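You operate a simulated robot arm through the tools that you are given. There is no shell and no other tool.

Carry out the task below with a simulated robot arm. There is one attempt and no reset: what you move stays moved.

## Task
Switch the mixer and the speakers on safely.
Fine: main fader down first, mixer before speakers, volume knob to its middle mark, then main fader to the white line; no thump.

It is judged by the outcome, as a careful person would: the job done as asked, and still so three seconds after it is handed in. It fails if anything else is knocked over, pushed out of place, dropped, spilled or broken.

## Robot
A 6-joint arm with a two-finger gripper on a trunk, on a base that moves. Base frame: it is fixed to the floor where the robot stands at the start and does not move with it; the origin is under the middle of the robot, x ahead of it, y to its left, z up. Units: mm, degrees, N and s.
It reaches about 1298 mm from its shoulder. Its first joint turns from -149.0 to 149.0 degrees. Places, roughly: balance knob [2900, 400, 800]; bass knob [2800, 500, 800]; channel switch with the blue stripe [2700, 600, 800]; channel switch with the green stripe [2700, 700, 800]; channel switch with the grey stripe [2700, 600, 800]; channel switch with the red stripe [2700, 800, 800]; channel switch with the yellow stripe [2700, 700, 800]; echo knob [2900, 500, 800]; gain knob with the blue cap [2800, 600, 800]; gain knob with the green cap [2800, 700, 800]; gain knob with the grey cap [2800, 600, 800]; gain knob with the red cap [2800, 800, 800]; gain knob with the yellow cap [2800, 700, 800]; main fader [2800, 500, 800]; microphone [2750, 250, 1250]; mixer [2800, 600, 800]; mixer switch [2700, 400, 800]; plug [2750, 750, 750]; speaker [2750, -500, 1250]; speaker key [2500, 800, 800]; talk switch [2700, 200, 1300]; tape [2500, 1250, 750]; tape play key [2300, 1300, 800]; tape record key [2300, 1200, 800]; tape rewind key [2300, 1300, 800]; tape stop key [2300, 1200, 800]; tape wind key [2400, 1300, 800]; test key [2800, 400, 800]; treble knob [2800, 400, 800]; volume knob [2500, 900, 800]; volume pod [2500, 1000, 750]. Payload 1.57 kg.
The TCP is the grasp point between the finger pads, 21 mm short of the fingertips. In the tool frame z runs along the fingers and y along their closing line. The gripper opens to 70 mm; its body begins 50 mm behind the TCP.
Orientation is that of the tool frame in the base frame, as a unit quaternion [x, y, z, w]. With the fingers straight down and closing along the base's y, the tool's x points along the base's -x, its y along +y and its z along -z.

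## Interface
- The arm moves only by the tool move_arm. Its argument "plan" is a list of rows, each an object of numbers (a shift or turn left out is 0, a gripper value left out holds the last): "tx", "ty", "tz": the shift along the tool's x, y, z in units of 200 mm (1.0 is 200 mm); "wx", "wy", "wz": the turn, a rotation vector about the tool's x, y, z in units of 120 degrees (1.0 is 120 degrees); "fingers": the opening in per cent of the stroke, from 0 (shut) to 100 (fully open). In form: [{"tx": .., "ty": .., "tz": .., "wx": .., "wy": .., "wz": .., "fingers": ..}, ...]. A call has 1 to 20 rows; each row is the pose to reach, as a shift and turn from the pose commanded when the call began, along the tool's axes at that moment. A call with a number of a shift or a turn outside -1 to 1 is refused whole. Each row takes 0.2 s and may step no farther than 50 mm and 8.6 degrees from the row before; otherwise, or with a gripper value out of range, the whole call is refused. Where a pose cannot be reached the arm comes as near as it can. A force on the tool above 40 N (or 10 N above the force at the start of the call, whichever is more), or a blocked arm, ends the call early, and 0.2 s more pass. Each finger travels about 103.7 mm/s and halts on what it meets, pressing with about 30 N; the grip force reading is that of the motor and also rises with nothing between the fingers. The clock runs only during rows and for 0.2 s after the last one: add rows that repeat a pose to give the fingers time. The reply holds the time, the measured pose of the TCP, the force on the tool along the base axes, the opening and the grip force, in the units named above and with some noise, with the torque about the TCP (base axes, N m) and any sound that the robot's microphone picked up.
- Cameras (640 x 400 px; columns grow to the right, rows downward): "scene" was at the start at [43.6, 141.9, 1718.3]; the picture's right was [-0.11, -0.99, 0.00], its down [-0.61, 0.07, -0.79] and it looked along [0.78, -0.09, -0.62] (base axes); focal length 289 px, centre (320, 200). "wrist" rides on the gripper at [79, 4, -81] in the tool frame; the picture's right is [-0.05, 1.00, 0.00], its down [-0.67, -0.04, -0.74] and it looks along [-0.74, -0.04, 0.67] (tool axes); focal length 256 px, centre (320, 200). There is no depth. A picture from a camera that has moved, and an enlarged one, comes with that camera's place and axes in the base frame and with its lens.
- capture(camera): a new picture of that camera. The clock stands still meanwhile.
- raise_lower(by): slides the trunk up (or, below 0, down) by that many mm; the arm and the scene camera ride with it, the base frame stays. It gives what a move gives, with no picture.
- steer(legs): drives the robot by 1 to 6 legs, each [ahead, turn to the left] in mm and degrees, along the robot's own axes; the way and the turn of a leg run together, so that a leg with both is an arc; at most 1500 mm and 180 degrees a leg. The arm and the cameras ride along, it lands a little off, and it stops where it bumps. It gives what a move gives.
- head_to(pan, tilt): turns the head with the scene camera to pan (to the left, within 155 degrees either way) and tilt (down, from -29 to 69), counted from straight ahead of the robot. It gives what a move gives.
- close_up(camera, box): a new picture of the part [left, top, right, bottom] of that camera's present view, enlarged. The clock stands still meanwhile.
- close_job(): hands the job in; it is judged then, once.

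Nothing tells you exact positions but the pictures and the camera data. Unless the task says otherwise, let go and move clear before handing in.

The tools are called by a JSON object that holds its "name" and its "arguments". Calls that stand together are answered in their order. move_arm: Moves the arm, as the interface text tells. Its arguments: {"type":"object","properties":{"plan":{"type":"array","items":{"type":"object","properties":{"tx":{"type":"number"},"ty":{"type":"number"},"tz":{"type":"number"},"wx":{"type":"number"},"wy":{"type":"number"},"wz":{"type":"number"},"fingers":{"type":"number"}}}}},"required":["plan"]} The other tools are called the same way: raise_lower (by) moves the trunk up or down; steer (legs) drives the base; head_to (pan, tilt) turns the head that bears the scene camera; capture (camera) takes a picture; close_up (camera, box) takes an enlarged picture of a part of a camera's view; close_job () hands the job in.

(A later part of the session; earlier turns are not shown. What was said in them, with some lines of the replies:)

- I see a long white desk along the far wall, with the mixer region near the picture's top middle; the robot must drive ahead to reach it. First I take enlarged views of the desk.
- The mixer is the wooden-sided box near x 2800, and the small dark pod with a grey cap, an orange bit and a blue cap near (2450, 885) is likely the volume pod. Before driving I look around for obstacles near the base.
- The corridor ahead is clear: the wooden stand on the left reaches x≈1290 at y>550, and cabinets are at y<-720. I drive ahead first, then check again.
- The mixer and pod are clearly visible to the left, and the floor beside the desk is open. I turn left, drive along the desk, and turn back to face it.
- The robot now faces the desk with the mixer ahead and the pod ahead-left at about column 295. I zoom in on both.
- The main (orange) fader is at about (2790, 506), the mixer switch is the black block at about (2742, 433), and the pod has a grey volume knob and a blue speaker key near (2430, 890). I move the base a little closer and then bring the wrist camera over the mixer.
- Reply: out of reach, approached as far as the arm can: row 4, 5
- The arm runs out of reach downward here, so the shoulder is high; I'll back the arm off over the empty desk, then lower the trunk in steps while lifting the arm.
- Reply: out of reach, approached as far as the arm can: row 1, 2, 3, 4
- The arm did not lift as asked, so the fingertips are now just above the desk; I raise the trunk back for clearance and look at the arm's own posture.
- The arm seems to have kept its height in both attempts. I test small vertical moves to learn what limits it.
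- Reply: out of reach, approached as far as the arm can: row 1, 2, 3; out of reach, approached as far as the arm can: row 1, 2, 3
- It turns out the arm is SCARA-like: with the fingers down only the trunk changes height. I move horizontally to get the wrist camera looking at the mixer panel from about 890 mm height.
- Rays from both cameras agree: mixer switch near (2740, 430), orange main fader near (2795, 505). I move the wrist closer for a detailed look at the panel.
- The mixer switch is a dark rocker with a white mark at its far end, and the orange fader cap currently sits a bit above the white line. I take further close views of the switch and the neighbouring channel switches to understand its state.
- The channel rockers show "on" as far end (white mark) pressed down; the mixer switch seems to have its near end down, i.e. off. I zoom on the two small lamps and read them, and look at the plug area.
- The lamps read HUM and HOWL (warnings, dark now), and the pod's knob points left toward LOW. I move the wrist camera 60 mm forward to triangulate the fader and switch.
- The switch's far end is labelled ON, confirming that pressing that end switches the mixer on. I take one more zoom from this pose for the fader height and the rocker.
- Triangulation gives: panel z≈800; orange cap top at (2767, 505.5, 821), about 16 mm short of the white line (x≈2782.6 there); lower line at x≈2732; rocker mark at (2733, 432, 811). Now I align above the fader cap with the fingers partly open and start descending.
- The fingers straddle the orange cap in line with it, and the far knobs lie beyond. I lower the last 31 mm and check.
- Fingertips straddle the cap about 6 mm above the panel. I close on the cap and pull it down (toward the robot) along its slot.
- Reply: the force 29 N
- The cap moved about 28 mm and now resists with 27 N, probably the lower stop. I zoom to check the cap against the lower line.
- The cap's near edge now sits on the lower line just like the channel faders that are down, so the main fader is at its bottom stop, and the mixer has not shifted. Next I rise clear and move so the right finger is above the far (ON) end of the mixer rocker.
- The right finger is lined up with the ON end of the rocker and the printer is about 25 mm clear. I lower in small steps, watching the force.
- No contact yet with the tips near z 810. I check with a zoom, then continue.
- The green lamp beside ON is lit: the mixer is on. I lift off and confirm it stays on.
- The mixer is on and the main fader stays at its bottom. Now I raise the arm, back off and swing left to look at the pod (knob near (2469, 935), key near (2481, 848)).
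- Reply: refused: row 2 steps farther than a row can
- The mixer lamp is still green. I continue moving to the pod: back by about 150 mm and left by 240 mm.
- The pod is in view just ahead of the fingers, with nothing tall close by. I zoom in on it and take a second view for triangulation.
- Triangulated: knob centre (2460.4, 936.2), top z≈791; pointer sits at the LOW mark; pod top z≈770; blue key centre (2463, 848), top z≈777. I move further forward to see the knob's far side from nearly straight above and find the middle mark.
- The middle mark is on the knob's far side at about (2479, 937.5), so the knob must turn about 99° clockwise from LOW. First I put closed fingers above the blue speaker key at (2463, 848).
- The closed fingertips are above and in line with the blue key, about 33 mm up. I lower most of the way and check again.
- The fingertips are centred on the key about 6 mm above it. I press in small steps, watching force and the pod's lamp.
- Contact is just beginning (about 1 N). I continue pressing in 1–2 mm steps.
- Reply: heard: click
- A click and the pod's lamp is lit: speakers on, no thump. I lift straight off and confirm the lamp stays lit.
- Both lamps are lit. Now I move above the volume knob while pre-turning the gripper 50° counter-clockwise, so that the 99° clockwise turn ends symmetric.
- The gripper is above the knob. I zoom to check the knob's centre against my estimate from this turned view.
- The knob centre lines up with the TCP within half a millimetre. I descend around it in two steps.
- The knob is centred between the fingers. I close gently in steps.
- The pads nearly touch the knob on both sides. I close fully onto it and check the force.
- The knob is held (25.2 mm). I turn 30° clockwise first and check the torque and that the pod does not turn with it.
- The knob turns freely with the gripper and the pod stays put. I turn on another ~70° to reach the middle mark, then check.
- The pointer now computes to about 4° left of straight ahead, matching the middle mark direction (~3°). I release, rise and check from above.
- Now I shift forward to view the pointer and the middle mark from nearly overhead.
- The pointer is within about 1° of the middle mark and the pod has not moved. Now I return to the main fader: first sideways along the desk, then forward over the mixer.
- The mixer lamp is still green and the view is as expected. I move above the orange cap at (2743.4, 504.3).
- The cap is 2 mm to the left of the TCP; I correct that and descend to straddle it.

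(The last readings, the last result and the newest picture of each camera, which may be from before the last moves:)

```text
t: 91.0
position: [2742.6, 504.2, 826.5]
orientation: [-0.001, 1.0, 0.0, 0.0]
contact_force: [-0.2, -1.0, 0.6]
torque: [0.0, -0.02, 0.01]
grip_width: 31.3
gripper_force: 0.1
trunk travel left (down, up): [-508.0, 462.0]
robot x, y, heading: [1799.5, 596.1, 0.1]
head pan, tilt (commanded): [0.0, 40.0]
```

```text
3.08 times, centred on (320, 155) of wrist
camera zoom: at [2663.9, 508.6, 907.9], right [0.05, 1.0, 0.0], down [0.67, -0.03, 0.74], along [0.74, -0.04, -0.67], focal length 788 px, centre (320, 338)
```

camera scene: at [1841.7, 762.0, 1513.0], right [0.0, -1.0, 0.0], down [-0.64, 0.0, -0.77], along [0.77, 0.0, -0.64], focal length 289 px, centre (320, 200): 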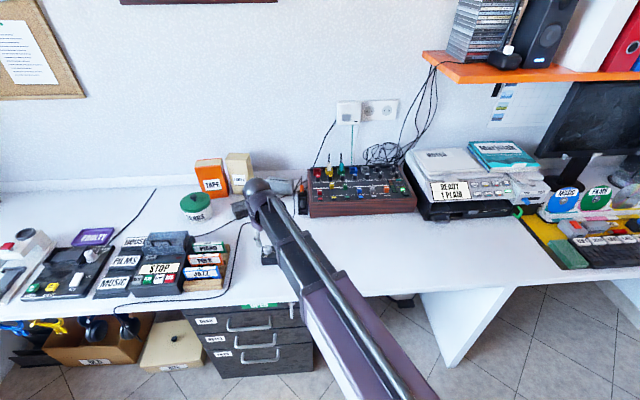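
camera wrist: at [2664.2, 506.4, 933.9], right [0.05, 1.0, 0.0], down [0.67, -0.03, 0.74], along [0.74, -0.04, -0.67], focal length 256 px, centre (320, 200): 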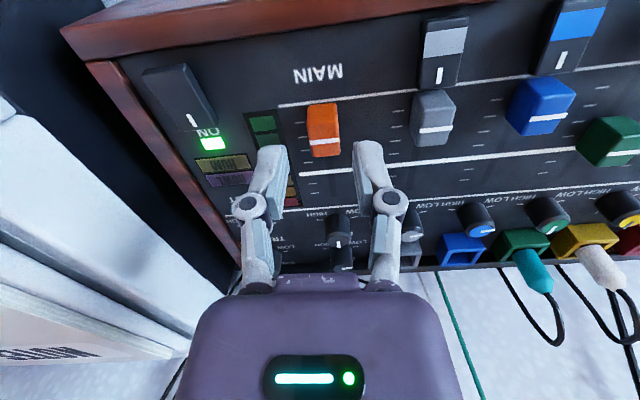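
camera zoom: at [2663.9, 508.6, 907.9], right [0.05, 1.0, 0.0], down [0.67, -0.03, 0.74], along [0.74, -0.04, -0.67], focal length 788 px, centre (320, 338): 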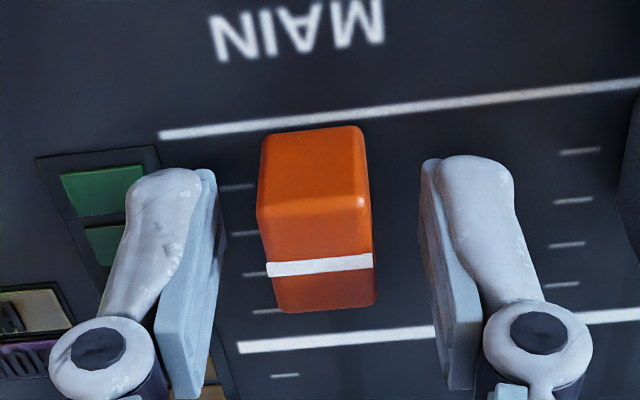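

The fingers straddle the cap centrally. I close on it and slide it slowly up toward the white line, stopping slightly short for a check.

{"name": "move_arm", "arguments": {"plan": [{"fingers": 30}, {"fingers": 20}, {"fingers": 15}, {"fingers": 15}]}}

{"name": "move_arm", "arguments": {"plan": [{"tx": -0.02, "ty": 0.001, "fingers": 15}, {"tx": -0.04, "ty": 0.002, "fingers": 15}, {"tx": -0.06, "ty": 0.003, "fingers": 15}, {"tx": -0.08, "ty": 0.004, "fingers": 15}, {"tx": -0.1, "ty": 0.005, "fingers": 15}, {"tx": -0.12, "ty": 0.006, "fingers": 15}, {"tx": -0.14, "ty": 0.007, "fingers": 15}, {"tx": -0.16, "ty": 0.008, "fingers": 15}, {"tx": -0.18, "ty": 0.009, "fingers": 15}, {"tx": -0.19, "ty": 0.01, "fingers": 15}, {"tx": -0.19, "ty": 0.01, "fingers": 15}]}}

{"name": "close_up", "arguments": {"camera": "wrist", "box": [240, 90, 400, 220]}}

```text
t: 92.0
position: [2742.6, 504.4, 825.6]
orientation: [-0.002, 1.0, 0.0, 0.0]
contact_force: [1.3, 0.0, 0.9]
torque: [0.01, 0.05, 0.58]
grip_width: 16.8
gripper_force: 31.7
trunk travel left (down, up): [-508.0, 462.0]
robot x, y, heading: [1799.0, 595.1, 0.3]
head pan, tilt (commanded): [0.0, 40.0]
```

```text
t: 94.4
position: [2781.3, 507.4, 826.4]
orientation: [-0.002, 1.0, 0.0, 0.0]
contact_force: [-1.4, 7.8, -0.8]
torque: [0.13, 0.2, 0.51]
grip_width: 16.8
gripper_force: 32.0
trunk travel left (down, up): [-508.0, 462.0]
robot x, y, heading: [1800.0, 593.5, 0.1]
head pan, tilt (commanded): [0.0, 40.0]
```

```text
3.08 times, centred on (320, 155) of wrist
camera zoom: at [2702.6, 511.7, 907.9], right [0.05, 1.0, 0.0], down [0.67, -0.03, 0.74], along [0.74, -0.04, -0.67], focal length 788 px, centre (320, 338)
```

zoom: 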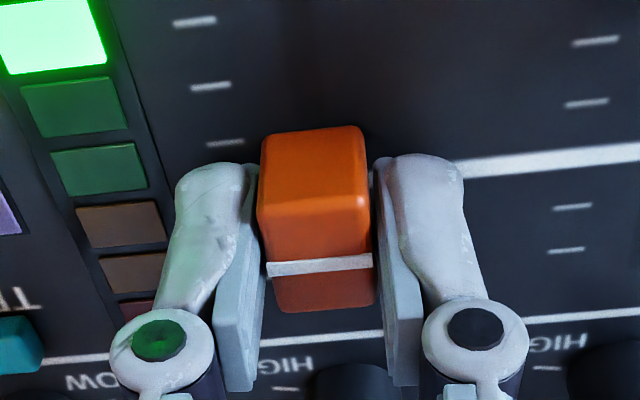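

The cap's mark computes to x≈2781.9 and the white line there to ≈2782.0, and the meter's first lamp lit without any thump. I relax the small sideways force, release, and check from a steeper view.

{"name": "move_arm", "arguments": {"plan": [{"ty": -0.0035, "fingers": 15}, {"ty": -0.0035, "fingers": 15}, {"ty": -0.0035, "fingers": 30}, {"ty": -0.0035, "fingers": 45}, {"ty": -0.0035, "fingers": 45}]}}

{"name": "close_up", "arguments": {"camera": "wrist", "box": [240, 90, 400, 220]}}

{"name": "raise_lower", "arguments": {"by": 70}}

{"name": "capture", "arguments": {"camera": "wrist"}}

```text
t: 95.6
position: [2781.4, 505.6, 826.2]
orientation: [-0.002, 1.0, 0.0, 0.0]
contact_force: [-0.4, 0.0, 0.0]
torque: [0.0, -0.01, 0.01]
grip_width: 31.3
gripper_force: 0.1
trunk travel left (down, up): [-508.0, 462.0]
robot x, y, heading: [1801.5, 592.2, 0.3]
head pan, tilt (commanded): [0.0, 40.0]
```

```text
3.08 times, centred on (320, 155) of wrist
camera zoom: at [2702.4, 510.2, 907.8], right [0.05, 1.0, 0.0], down [0.67, -0.03, 0.74], along [0.74, -0.04, -0.67], focal length 788 px, centre (320, 338)
```

zoom: 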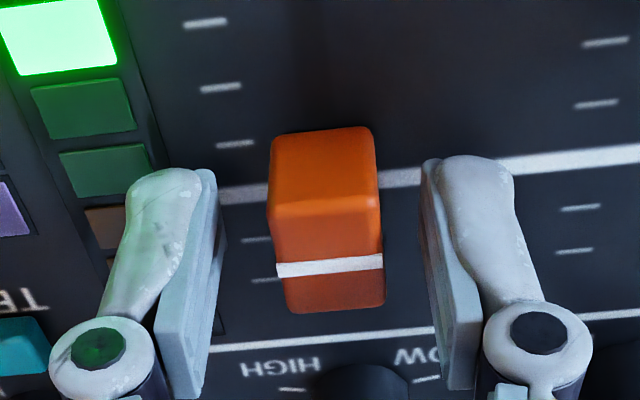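

```text
t: 96.7
position: [2780.9, 507.3, 895.5]
orientation: [-0.002, 1.0, 0.001, 0.0]
contact_force: [0.1, 0.6, -0.2]
torque: [0.0, 0.05, 0.0]
grip_width: 31.5
gripper_force: 0.1
trunk travel left (down, up): [-578.0, 392.0]
robot x, y, heading: [1798.9, 591.4, 0.1]
head pan, tilt (commanded): [0.0, 40.0]
```

```text
taken
camera wrist: at [2702.4, 510.3, 977.7], right [0.05, 1.0, 0.0], down [0.67, -0.03, 0.74], along [0.74, -0.04, -0.67], focal length 256 px, centre (320, 200)
```

wrist: 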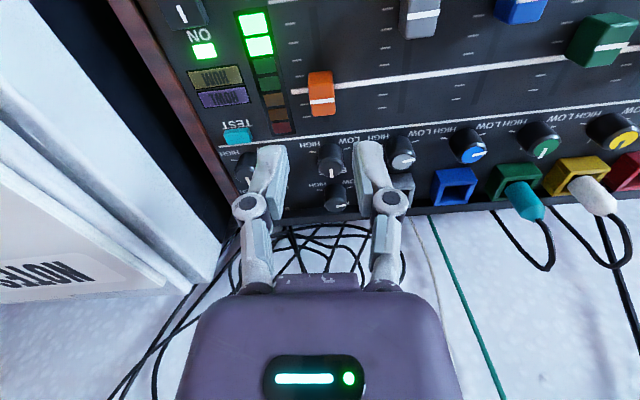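

The meter reacts and the lamp is green. I zoom here, and then shift forward for a nearly vertical look at the cap's mark against the line.

{"name": "close_up", "arguments": {"camera": "wrist", "box": [280, 50, 376, 120]}}

{"name": "move_arm", "arguments": {"plan": [{"tx": -0.18}, {"tx": -0.18}]}}

{"name": "close_up", "arguments": {"camera": "wrist", "box": [270, 0, 366, 60]}}

```text
5.71 times, centred on (328, 85) of wrist
camera zoom: at [2702.4, 510.3, 977.7], right [0.05, 1.0, 0.0], down [0.67, -0.03, 0.74], along [0.74, -0.04, -0.67], focal length 1463 px, centre (274, 857)
```

zoom: 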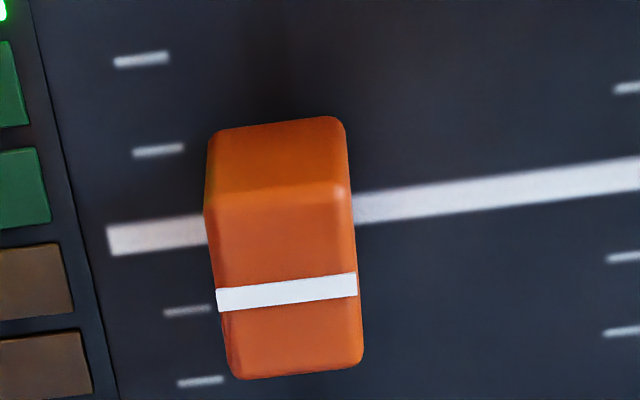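

```text
t: 97.3
position: [2817.7, 506.5, 895.4]
orientation: [-0.002, 1.0, 0.0, 0.0]
contact_force: [-0.4, -0.7, -0.2]
torque: [0.02, 0.01, -0.01]
grip_width: 31.4
gripper_force: 0.0
trunk travel left (down, up): [-578.0, 392.0]
robot x, y, heading: [1805.4, 590.6, 0.3]
head pan, tilt (commanded): [0.0, 40.0]
```

```text
6.67 times, centred on (318, 30) of wrist
camera zoom: at [2738.7, 511.2, 977.8], right [0.05, 1.0, 0.0], down [0.67, -0.03, 0.74], along [0.74, -0.04, -0.67], focal length 1707 px, centre (333, 1333)
```

zoom: 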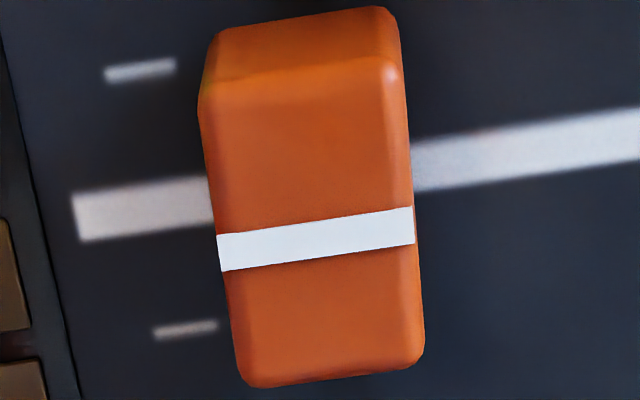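

From two steep views the mark is about 1.2 mm short of the white line's centre (within the line's 4 mm thickness). I'll make one small correction: back over the cap, grip, nudge +1.2 mm, release.

{"name": "move_arm", "arguments": {"plan": [{"tx": 0.18, "fingers": 45}, {"tx": 0.18, "fingers": 45}]}}

{"name": "raise_lower", "arguments": {"by": -70}}

{"name": "close_up", "arguments": {"camera": "wrist", "box": [240, 90, 400, 220]}}

```text
t: 97.9
position: [2782.1, 505.7, 896.5]
orientation: [-0.002, 1.0, 0.0, 0.001]
contact_force: [-0.3, -0.2, -0.6]
torque: [0.01, -0.05, 0.0]
grip_width: 31.4
gripper_force: 0.1
trunk travel left (down, up): [-578.0, 392.0]
robot x, y, heading: [1802.1, 593.4, 0.3]
head pan, tilt (commanded): [0.0, 40.0]
```

```text
t: 98.9
position: [2782.1, 506.1, 826.2]
orientation: [-0.002, 1.0, 0.0, -0.001]
contact_force: [-0.3, 0.2, -1.3]
torque: [-0.01, 0.02, 0.02]
grip_width: 31.7
gripper_force: 0.0
trunk travel left (down, up): [-508.0, 462.0]
robot x, y, heading: [1798.0, 592.2, 0.0]
head pan, tilt (commanded): [0.0, 40.0]
```

```text
3.08 times, centred on (320, 155) of wrist
camera zoom: at [2702.3, 510.8, 907.9], right [0.05, 1.0, 0.0], down [0.67, -0.03, 0.74], along [0.74, -0.04, -0.67], focal length 788 px, centre (320, 338)
```

zoom: 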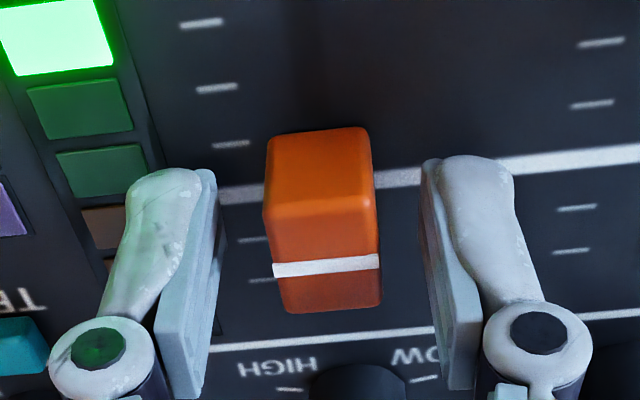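

The fingers straddle the cap again. I close, nudge it 1.2 mm forward, and release.

{"name": "move_arm", "arguments": {"plan": [{"fingers": 30}, {"fingers": 20}, {"fingers": 15}, {"fingers": 15}, {"tx": -0.003, "fingers": 15}, {"tx": -0.006, "fingers": 15}, {"tx": -0.006, "fingers": 15}]}}

{"name": "move_arm", "arguments": {"plan": [{"fingers": 25}, {"fingers": 35}, {"fingers": 45}, {"fingers": 45}]}}

{"name": "raise_lower", "arguments": {"by": 70}}

{"name": "move_arm", "arguments": {"plan": [{"tx": -0.18}, {"tx": -0.18}]}}

{"name": "close_up", "arguments": {"camera": "wrist", "box": [270, 0, 366, 60]}}

```text
t: 100.5
position: [2783.0, 506.9, 827.7]
orientation: [-0.002, 1.0, 0.0, 0.0]
contact_force: [-1.5, 8.0, -0.8]
torque: [0.19, 0.06, 0.52]
grip_width: 16.7
gripper_force: 32.4
trunk travel left (down, up): [-508.0, 462.0]
robot x, y, heading: [1801.2, 594.2, 0.4]
head pan, tilt (commanded): [0.0, 40.0]
```

```text
t: 101.5
position: [2782.5, 505.6, 826.4]
orientation: [-0.002, 1.0, 0.0, 0.0]
contact_force: [-0.1, 0.4, 0.6]
torque: [0.0, 0.01, -0.02]
grip_width: 31.4
gripper_force: 0.2
trunk travel left (down, up): [-508.0, 462.0]
robot x, y, heading: [1799.8, 589.9, 0.2]
head pan, tilt (commanded): [0.0, 40.0]
```

```text
t: 102.6
position: [2783.2, 506.6, 896.4]
orientation: [-0.002, 1.0, 0.0, 0.001]
contact_force: [0.0, -0.2, 0.0]
torque: [-0.01, -0.01, -0.02]
grip_width: 31.6
gripper_force: 0.2
trunk travel left (down, up): [-578.0, 392.0]
robot x, y, heading: [1800.5, 594.9, 0.2]
head pan, tilt (commanded): [0.0, 40.0]
```

```text
t: 103.2
position: [2818.8, 507.5, 897.0]
orientation: [-0.001, 1.0, 0.0, 0.0]
contact_force: [-0.2, -0.3, 0.3]
torque: [-0.01, 0.01, -0.03]
grip_width: 31.5
gripper_force: 0.1
trunk travel left (down, up): [-578.0, 392.0]
robot x, y, heading: [1799.9, 591.2, 0.1]
head pan, tilt (commanded): [0.0, 40.0]
```

```text
6.67 times, centred on (318, 30) of wrist
camera zoom: at [2739.8, 511.3, 977.8], right [0.05, 1.0, 0.0], down [0.67, -0.03, 0.74], along [0.74, -0.04, -0.67], focal length 1707 px, centre (333, 1333)
```

zoom: 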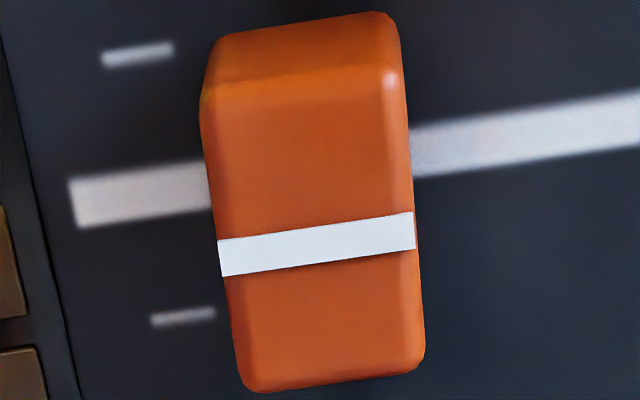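

The fader mark now coincides with the white line within ~0.3 mm. I withdraw the arm over the empty desk and do a final check of mixer and pod.

{"name": "move_arm", "arguments": {"plan": [{"tx": 0.2}, {"tx": 0.4}, {"tx": 0.6}, {"tx": 0.8}, {"tx": 1.0}, {"tx": 1.0}]}}

{"name": "move_arm", "arguments": {"plan": [{"tx": 0.2}, {"tx": 0.4}, {"tx": 0.6}, {"tx": 0.8}, {"tx": 0.8}]}}

{"name": "capture", "arguments": {"camera": "wrist"}}

{"name": "close_up", "arguments": {"camera": "scene", "box": [240, 150, 432, 290]}}

{"name": "capture", "arguments": {"camera": "scene"}}

```text
t: 104.6
position: [2618.1, 504.2, 896.3]
orientation: [-0.002, 1.0, 0.0, 0.0]
contact_force: [-0.1, 0.9, 0.9]
torque: [-0.01, 0.02, -0.03]
grip_width: 31.7
gripper_force: 0.0
trunk travel left (down, up): [-578.0, 392.0]
robot x, y, heading: [1803.4, 591.4, 0.1]
head pan, tilt (commanded): [0.0, 40.0]
```

```text
t: 105.8
position: [2461.4, 506.1, 896.8]
orientation: [-0.002, 1.0, 0.0, 0.001]
contact_force: [-0.5, 0.2, -0.3]
torque: [-0.01, 0.01, 0.01]
grip_width: 31.5
gripper_force: 0.0
out of reach, approached as far as the arm can: row 4
trunk travel left (down, up): [-578.0, 392.0]
robot x, y, heading: [1800.1, 592.9, 0.1]
head pan, tilt (commanded): [0.0, 40.0]
```

```text
taken
camera wrist: at [2381.6, 510.1, 977.9], right [0.05, 1.0, 0.0], down [0.67, -0.03, 0.74], along [0.74, -0.04, -0.67], focal length 256 px, centre (320, 200)
```

wrist: 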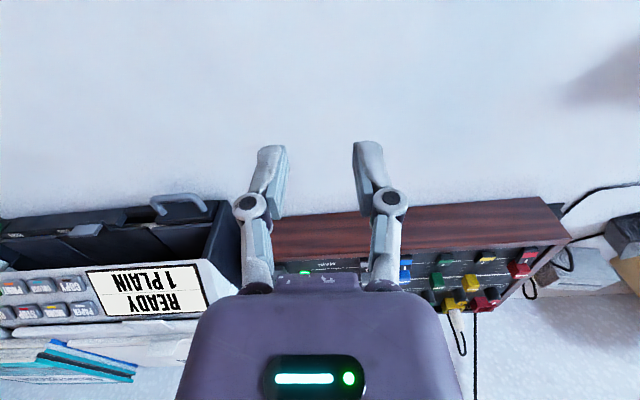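

```text
2.86 times, centred on (336, 220) of scene
camera zoom: at [1841.7, 762.0, 1570.0], right [0.0, -1.0, 0.0], down [-0.64, 0.0, -0.77], along [0.77, 0.0, -0.64], focal length 826 px, centre (274, 143)
```

zoom: 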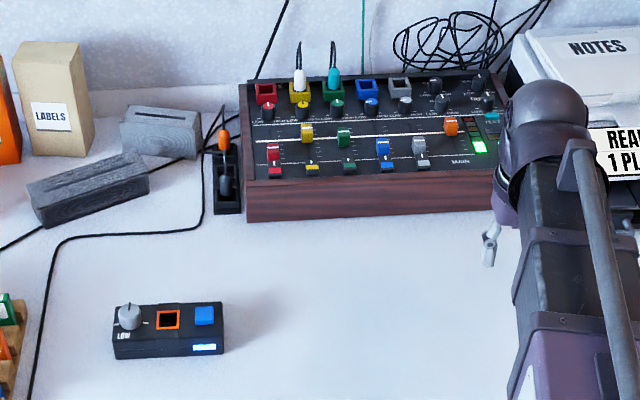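

```text
taken
camera scene: at [1841.7, 762.0, 1570.0], right [0.0, -1.0, 0.0], down [-0.64, 0.0, -0.77], along [0.77, 0.0, -0.64], focal length 289 px, centre (320, 200)
```

scene: 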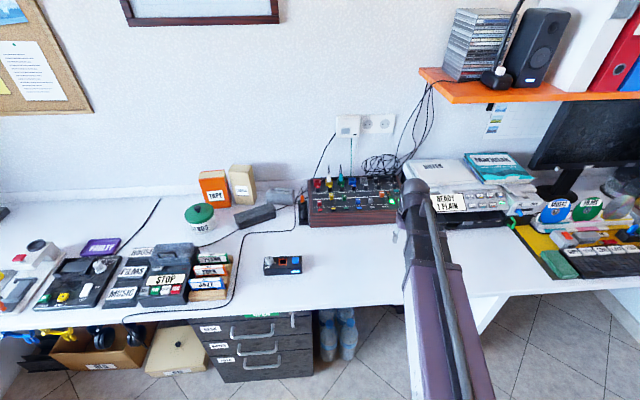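

Mixer lamp and pod lamp are lit, the meter shows signal, the volume pointer is at its middle mark, the main fader sits on the white line, and nothing else has moved. The arm is clear with open fingers, so I hand in.

{"name": "close_job", "arguments": {}}

```text
The job is handed in.
```

The mixer and the speakers are on, switched in the order you gave, and the microphone picked up no thump. I have handed the job in.

- **Main fader down first:** I pulled the orange fader to its bottom stop before switching anything on.
- **Mixer:** I pressed the far (ON) end of its switch. The green lamp lit and was still on when I finished.
- **Speakers:** I pressed the blue key on the volume pod after the mixer was on. It clicked and the pod's lamp lit.
- **Volume knob:** I turned it from LOW to its middle mark; the pointer is within about 1.5° of it.
- **Main fader up:** I slid it slowly to the white line, and its mark sits within about 0.3 mm of the line's centre. The meter lamps lit as it came up.

The pictures show nothing else knocked or shifted. The arm is clear, with nothing in its grip.
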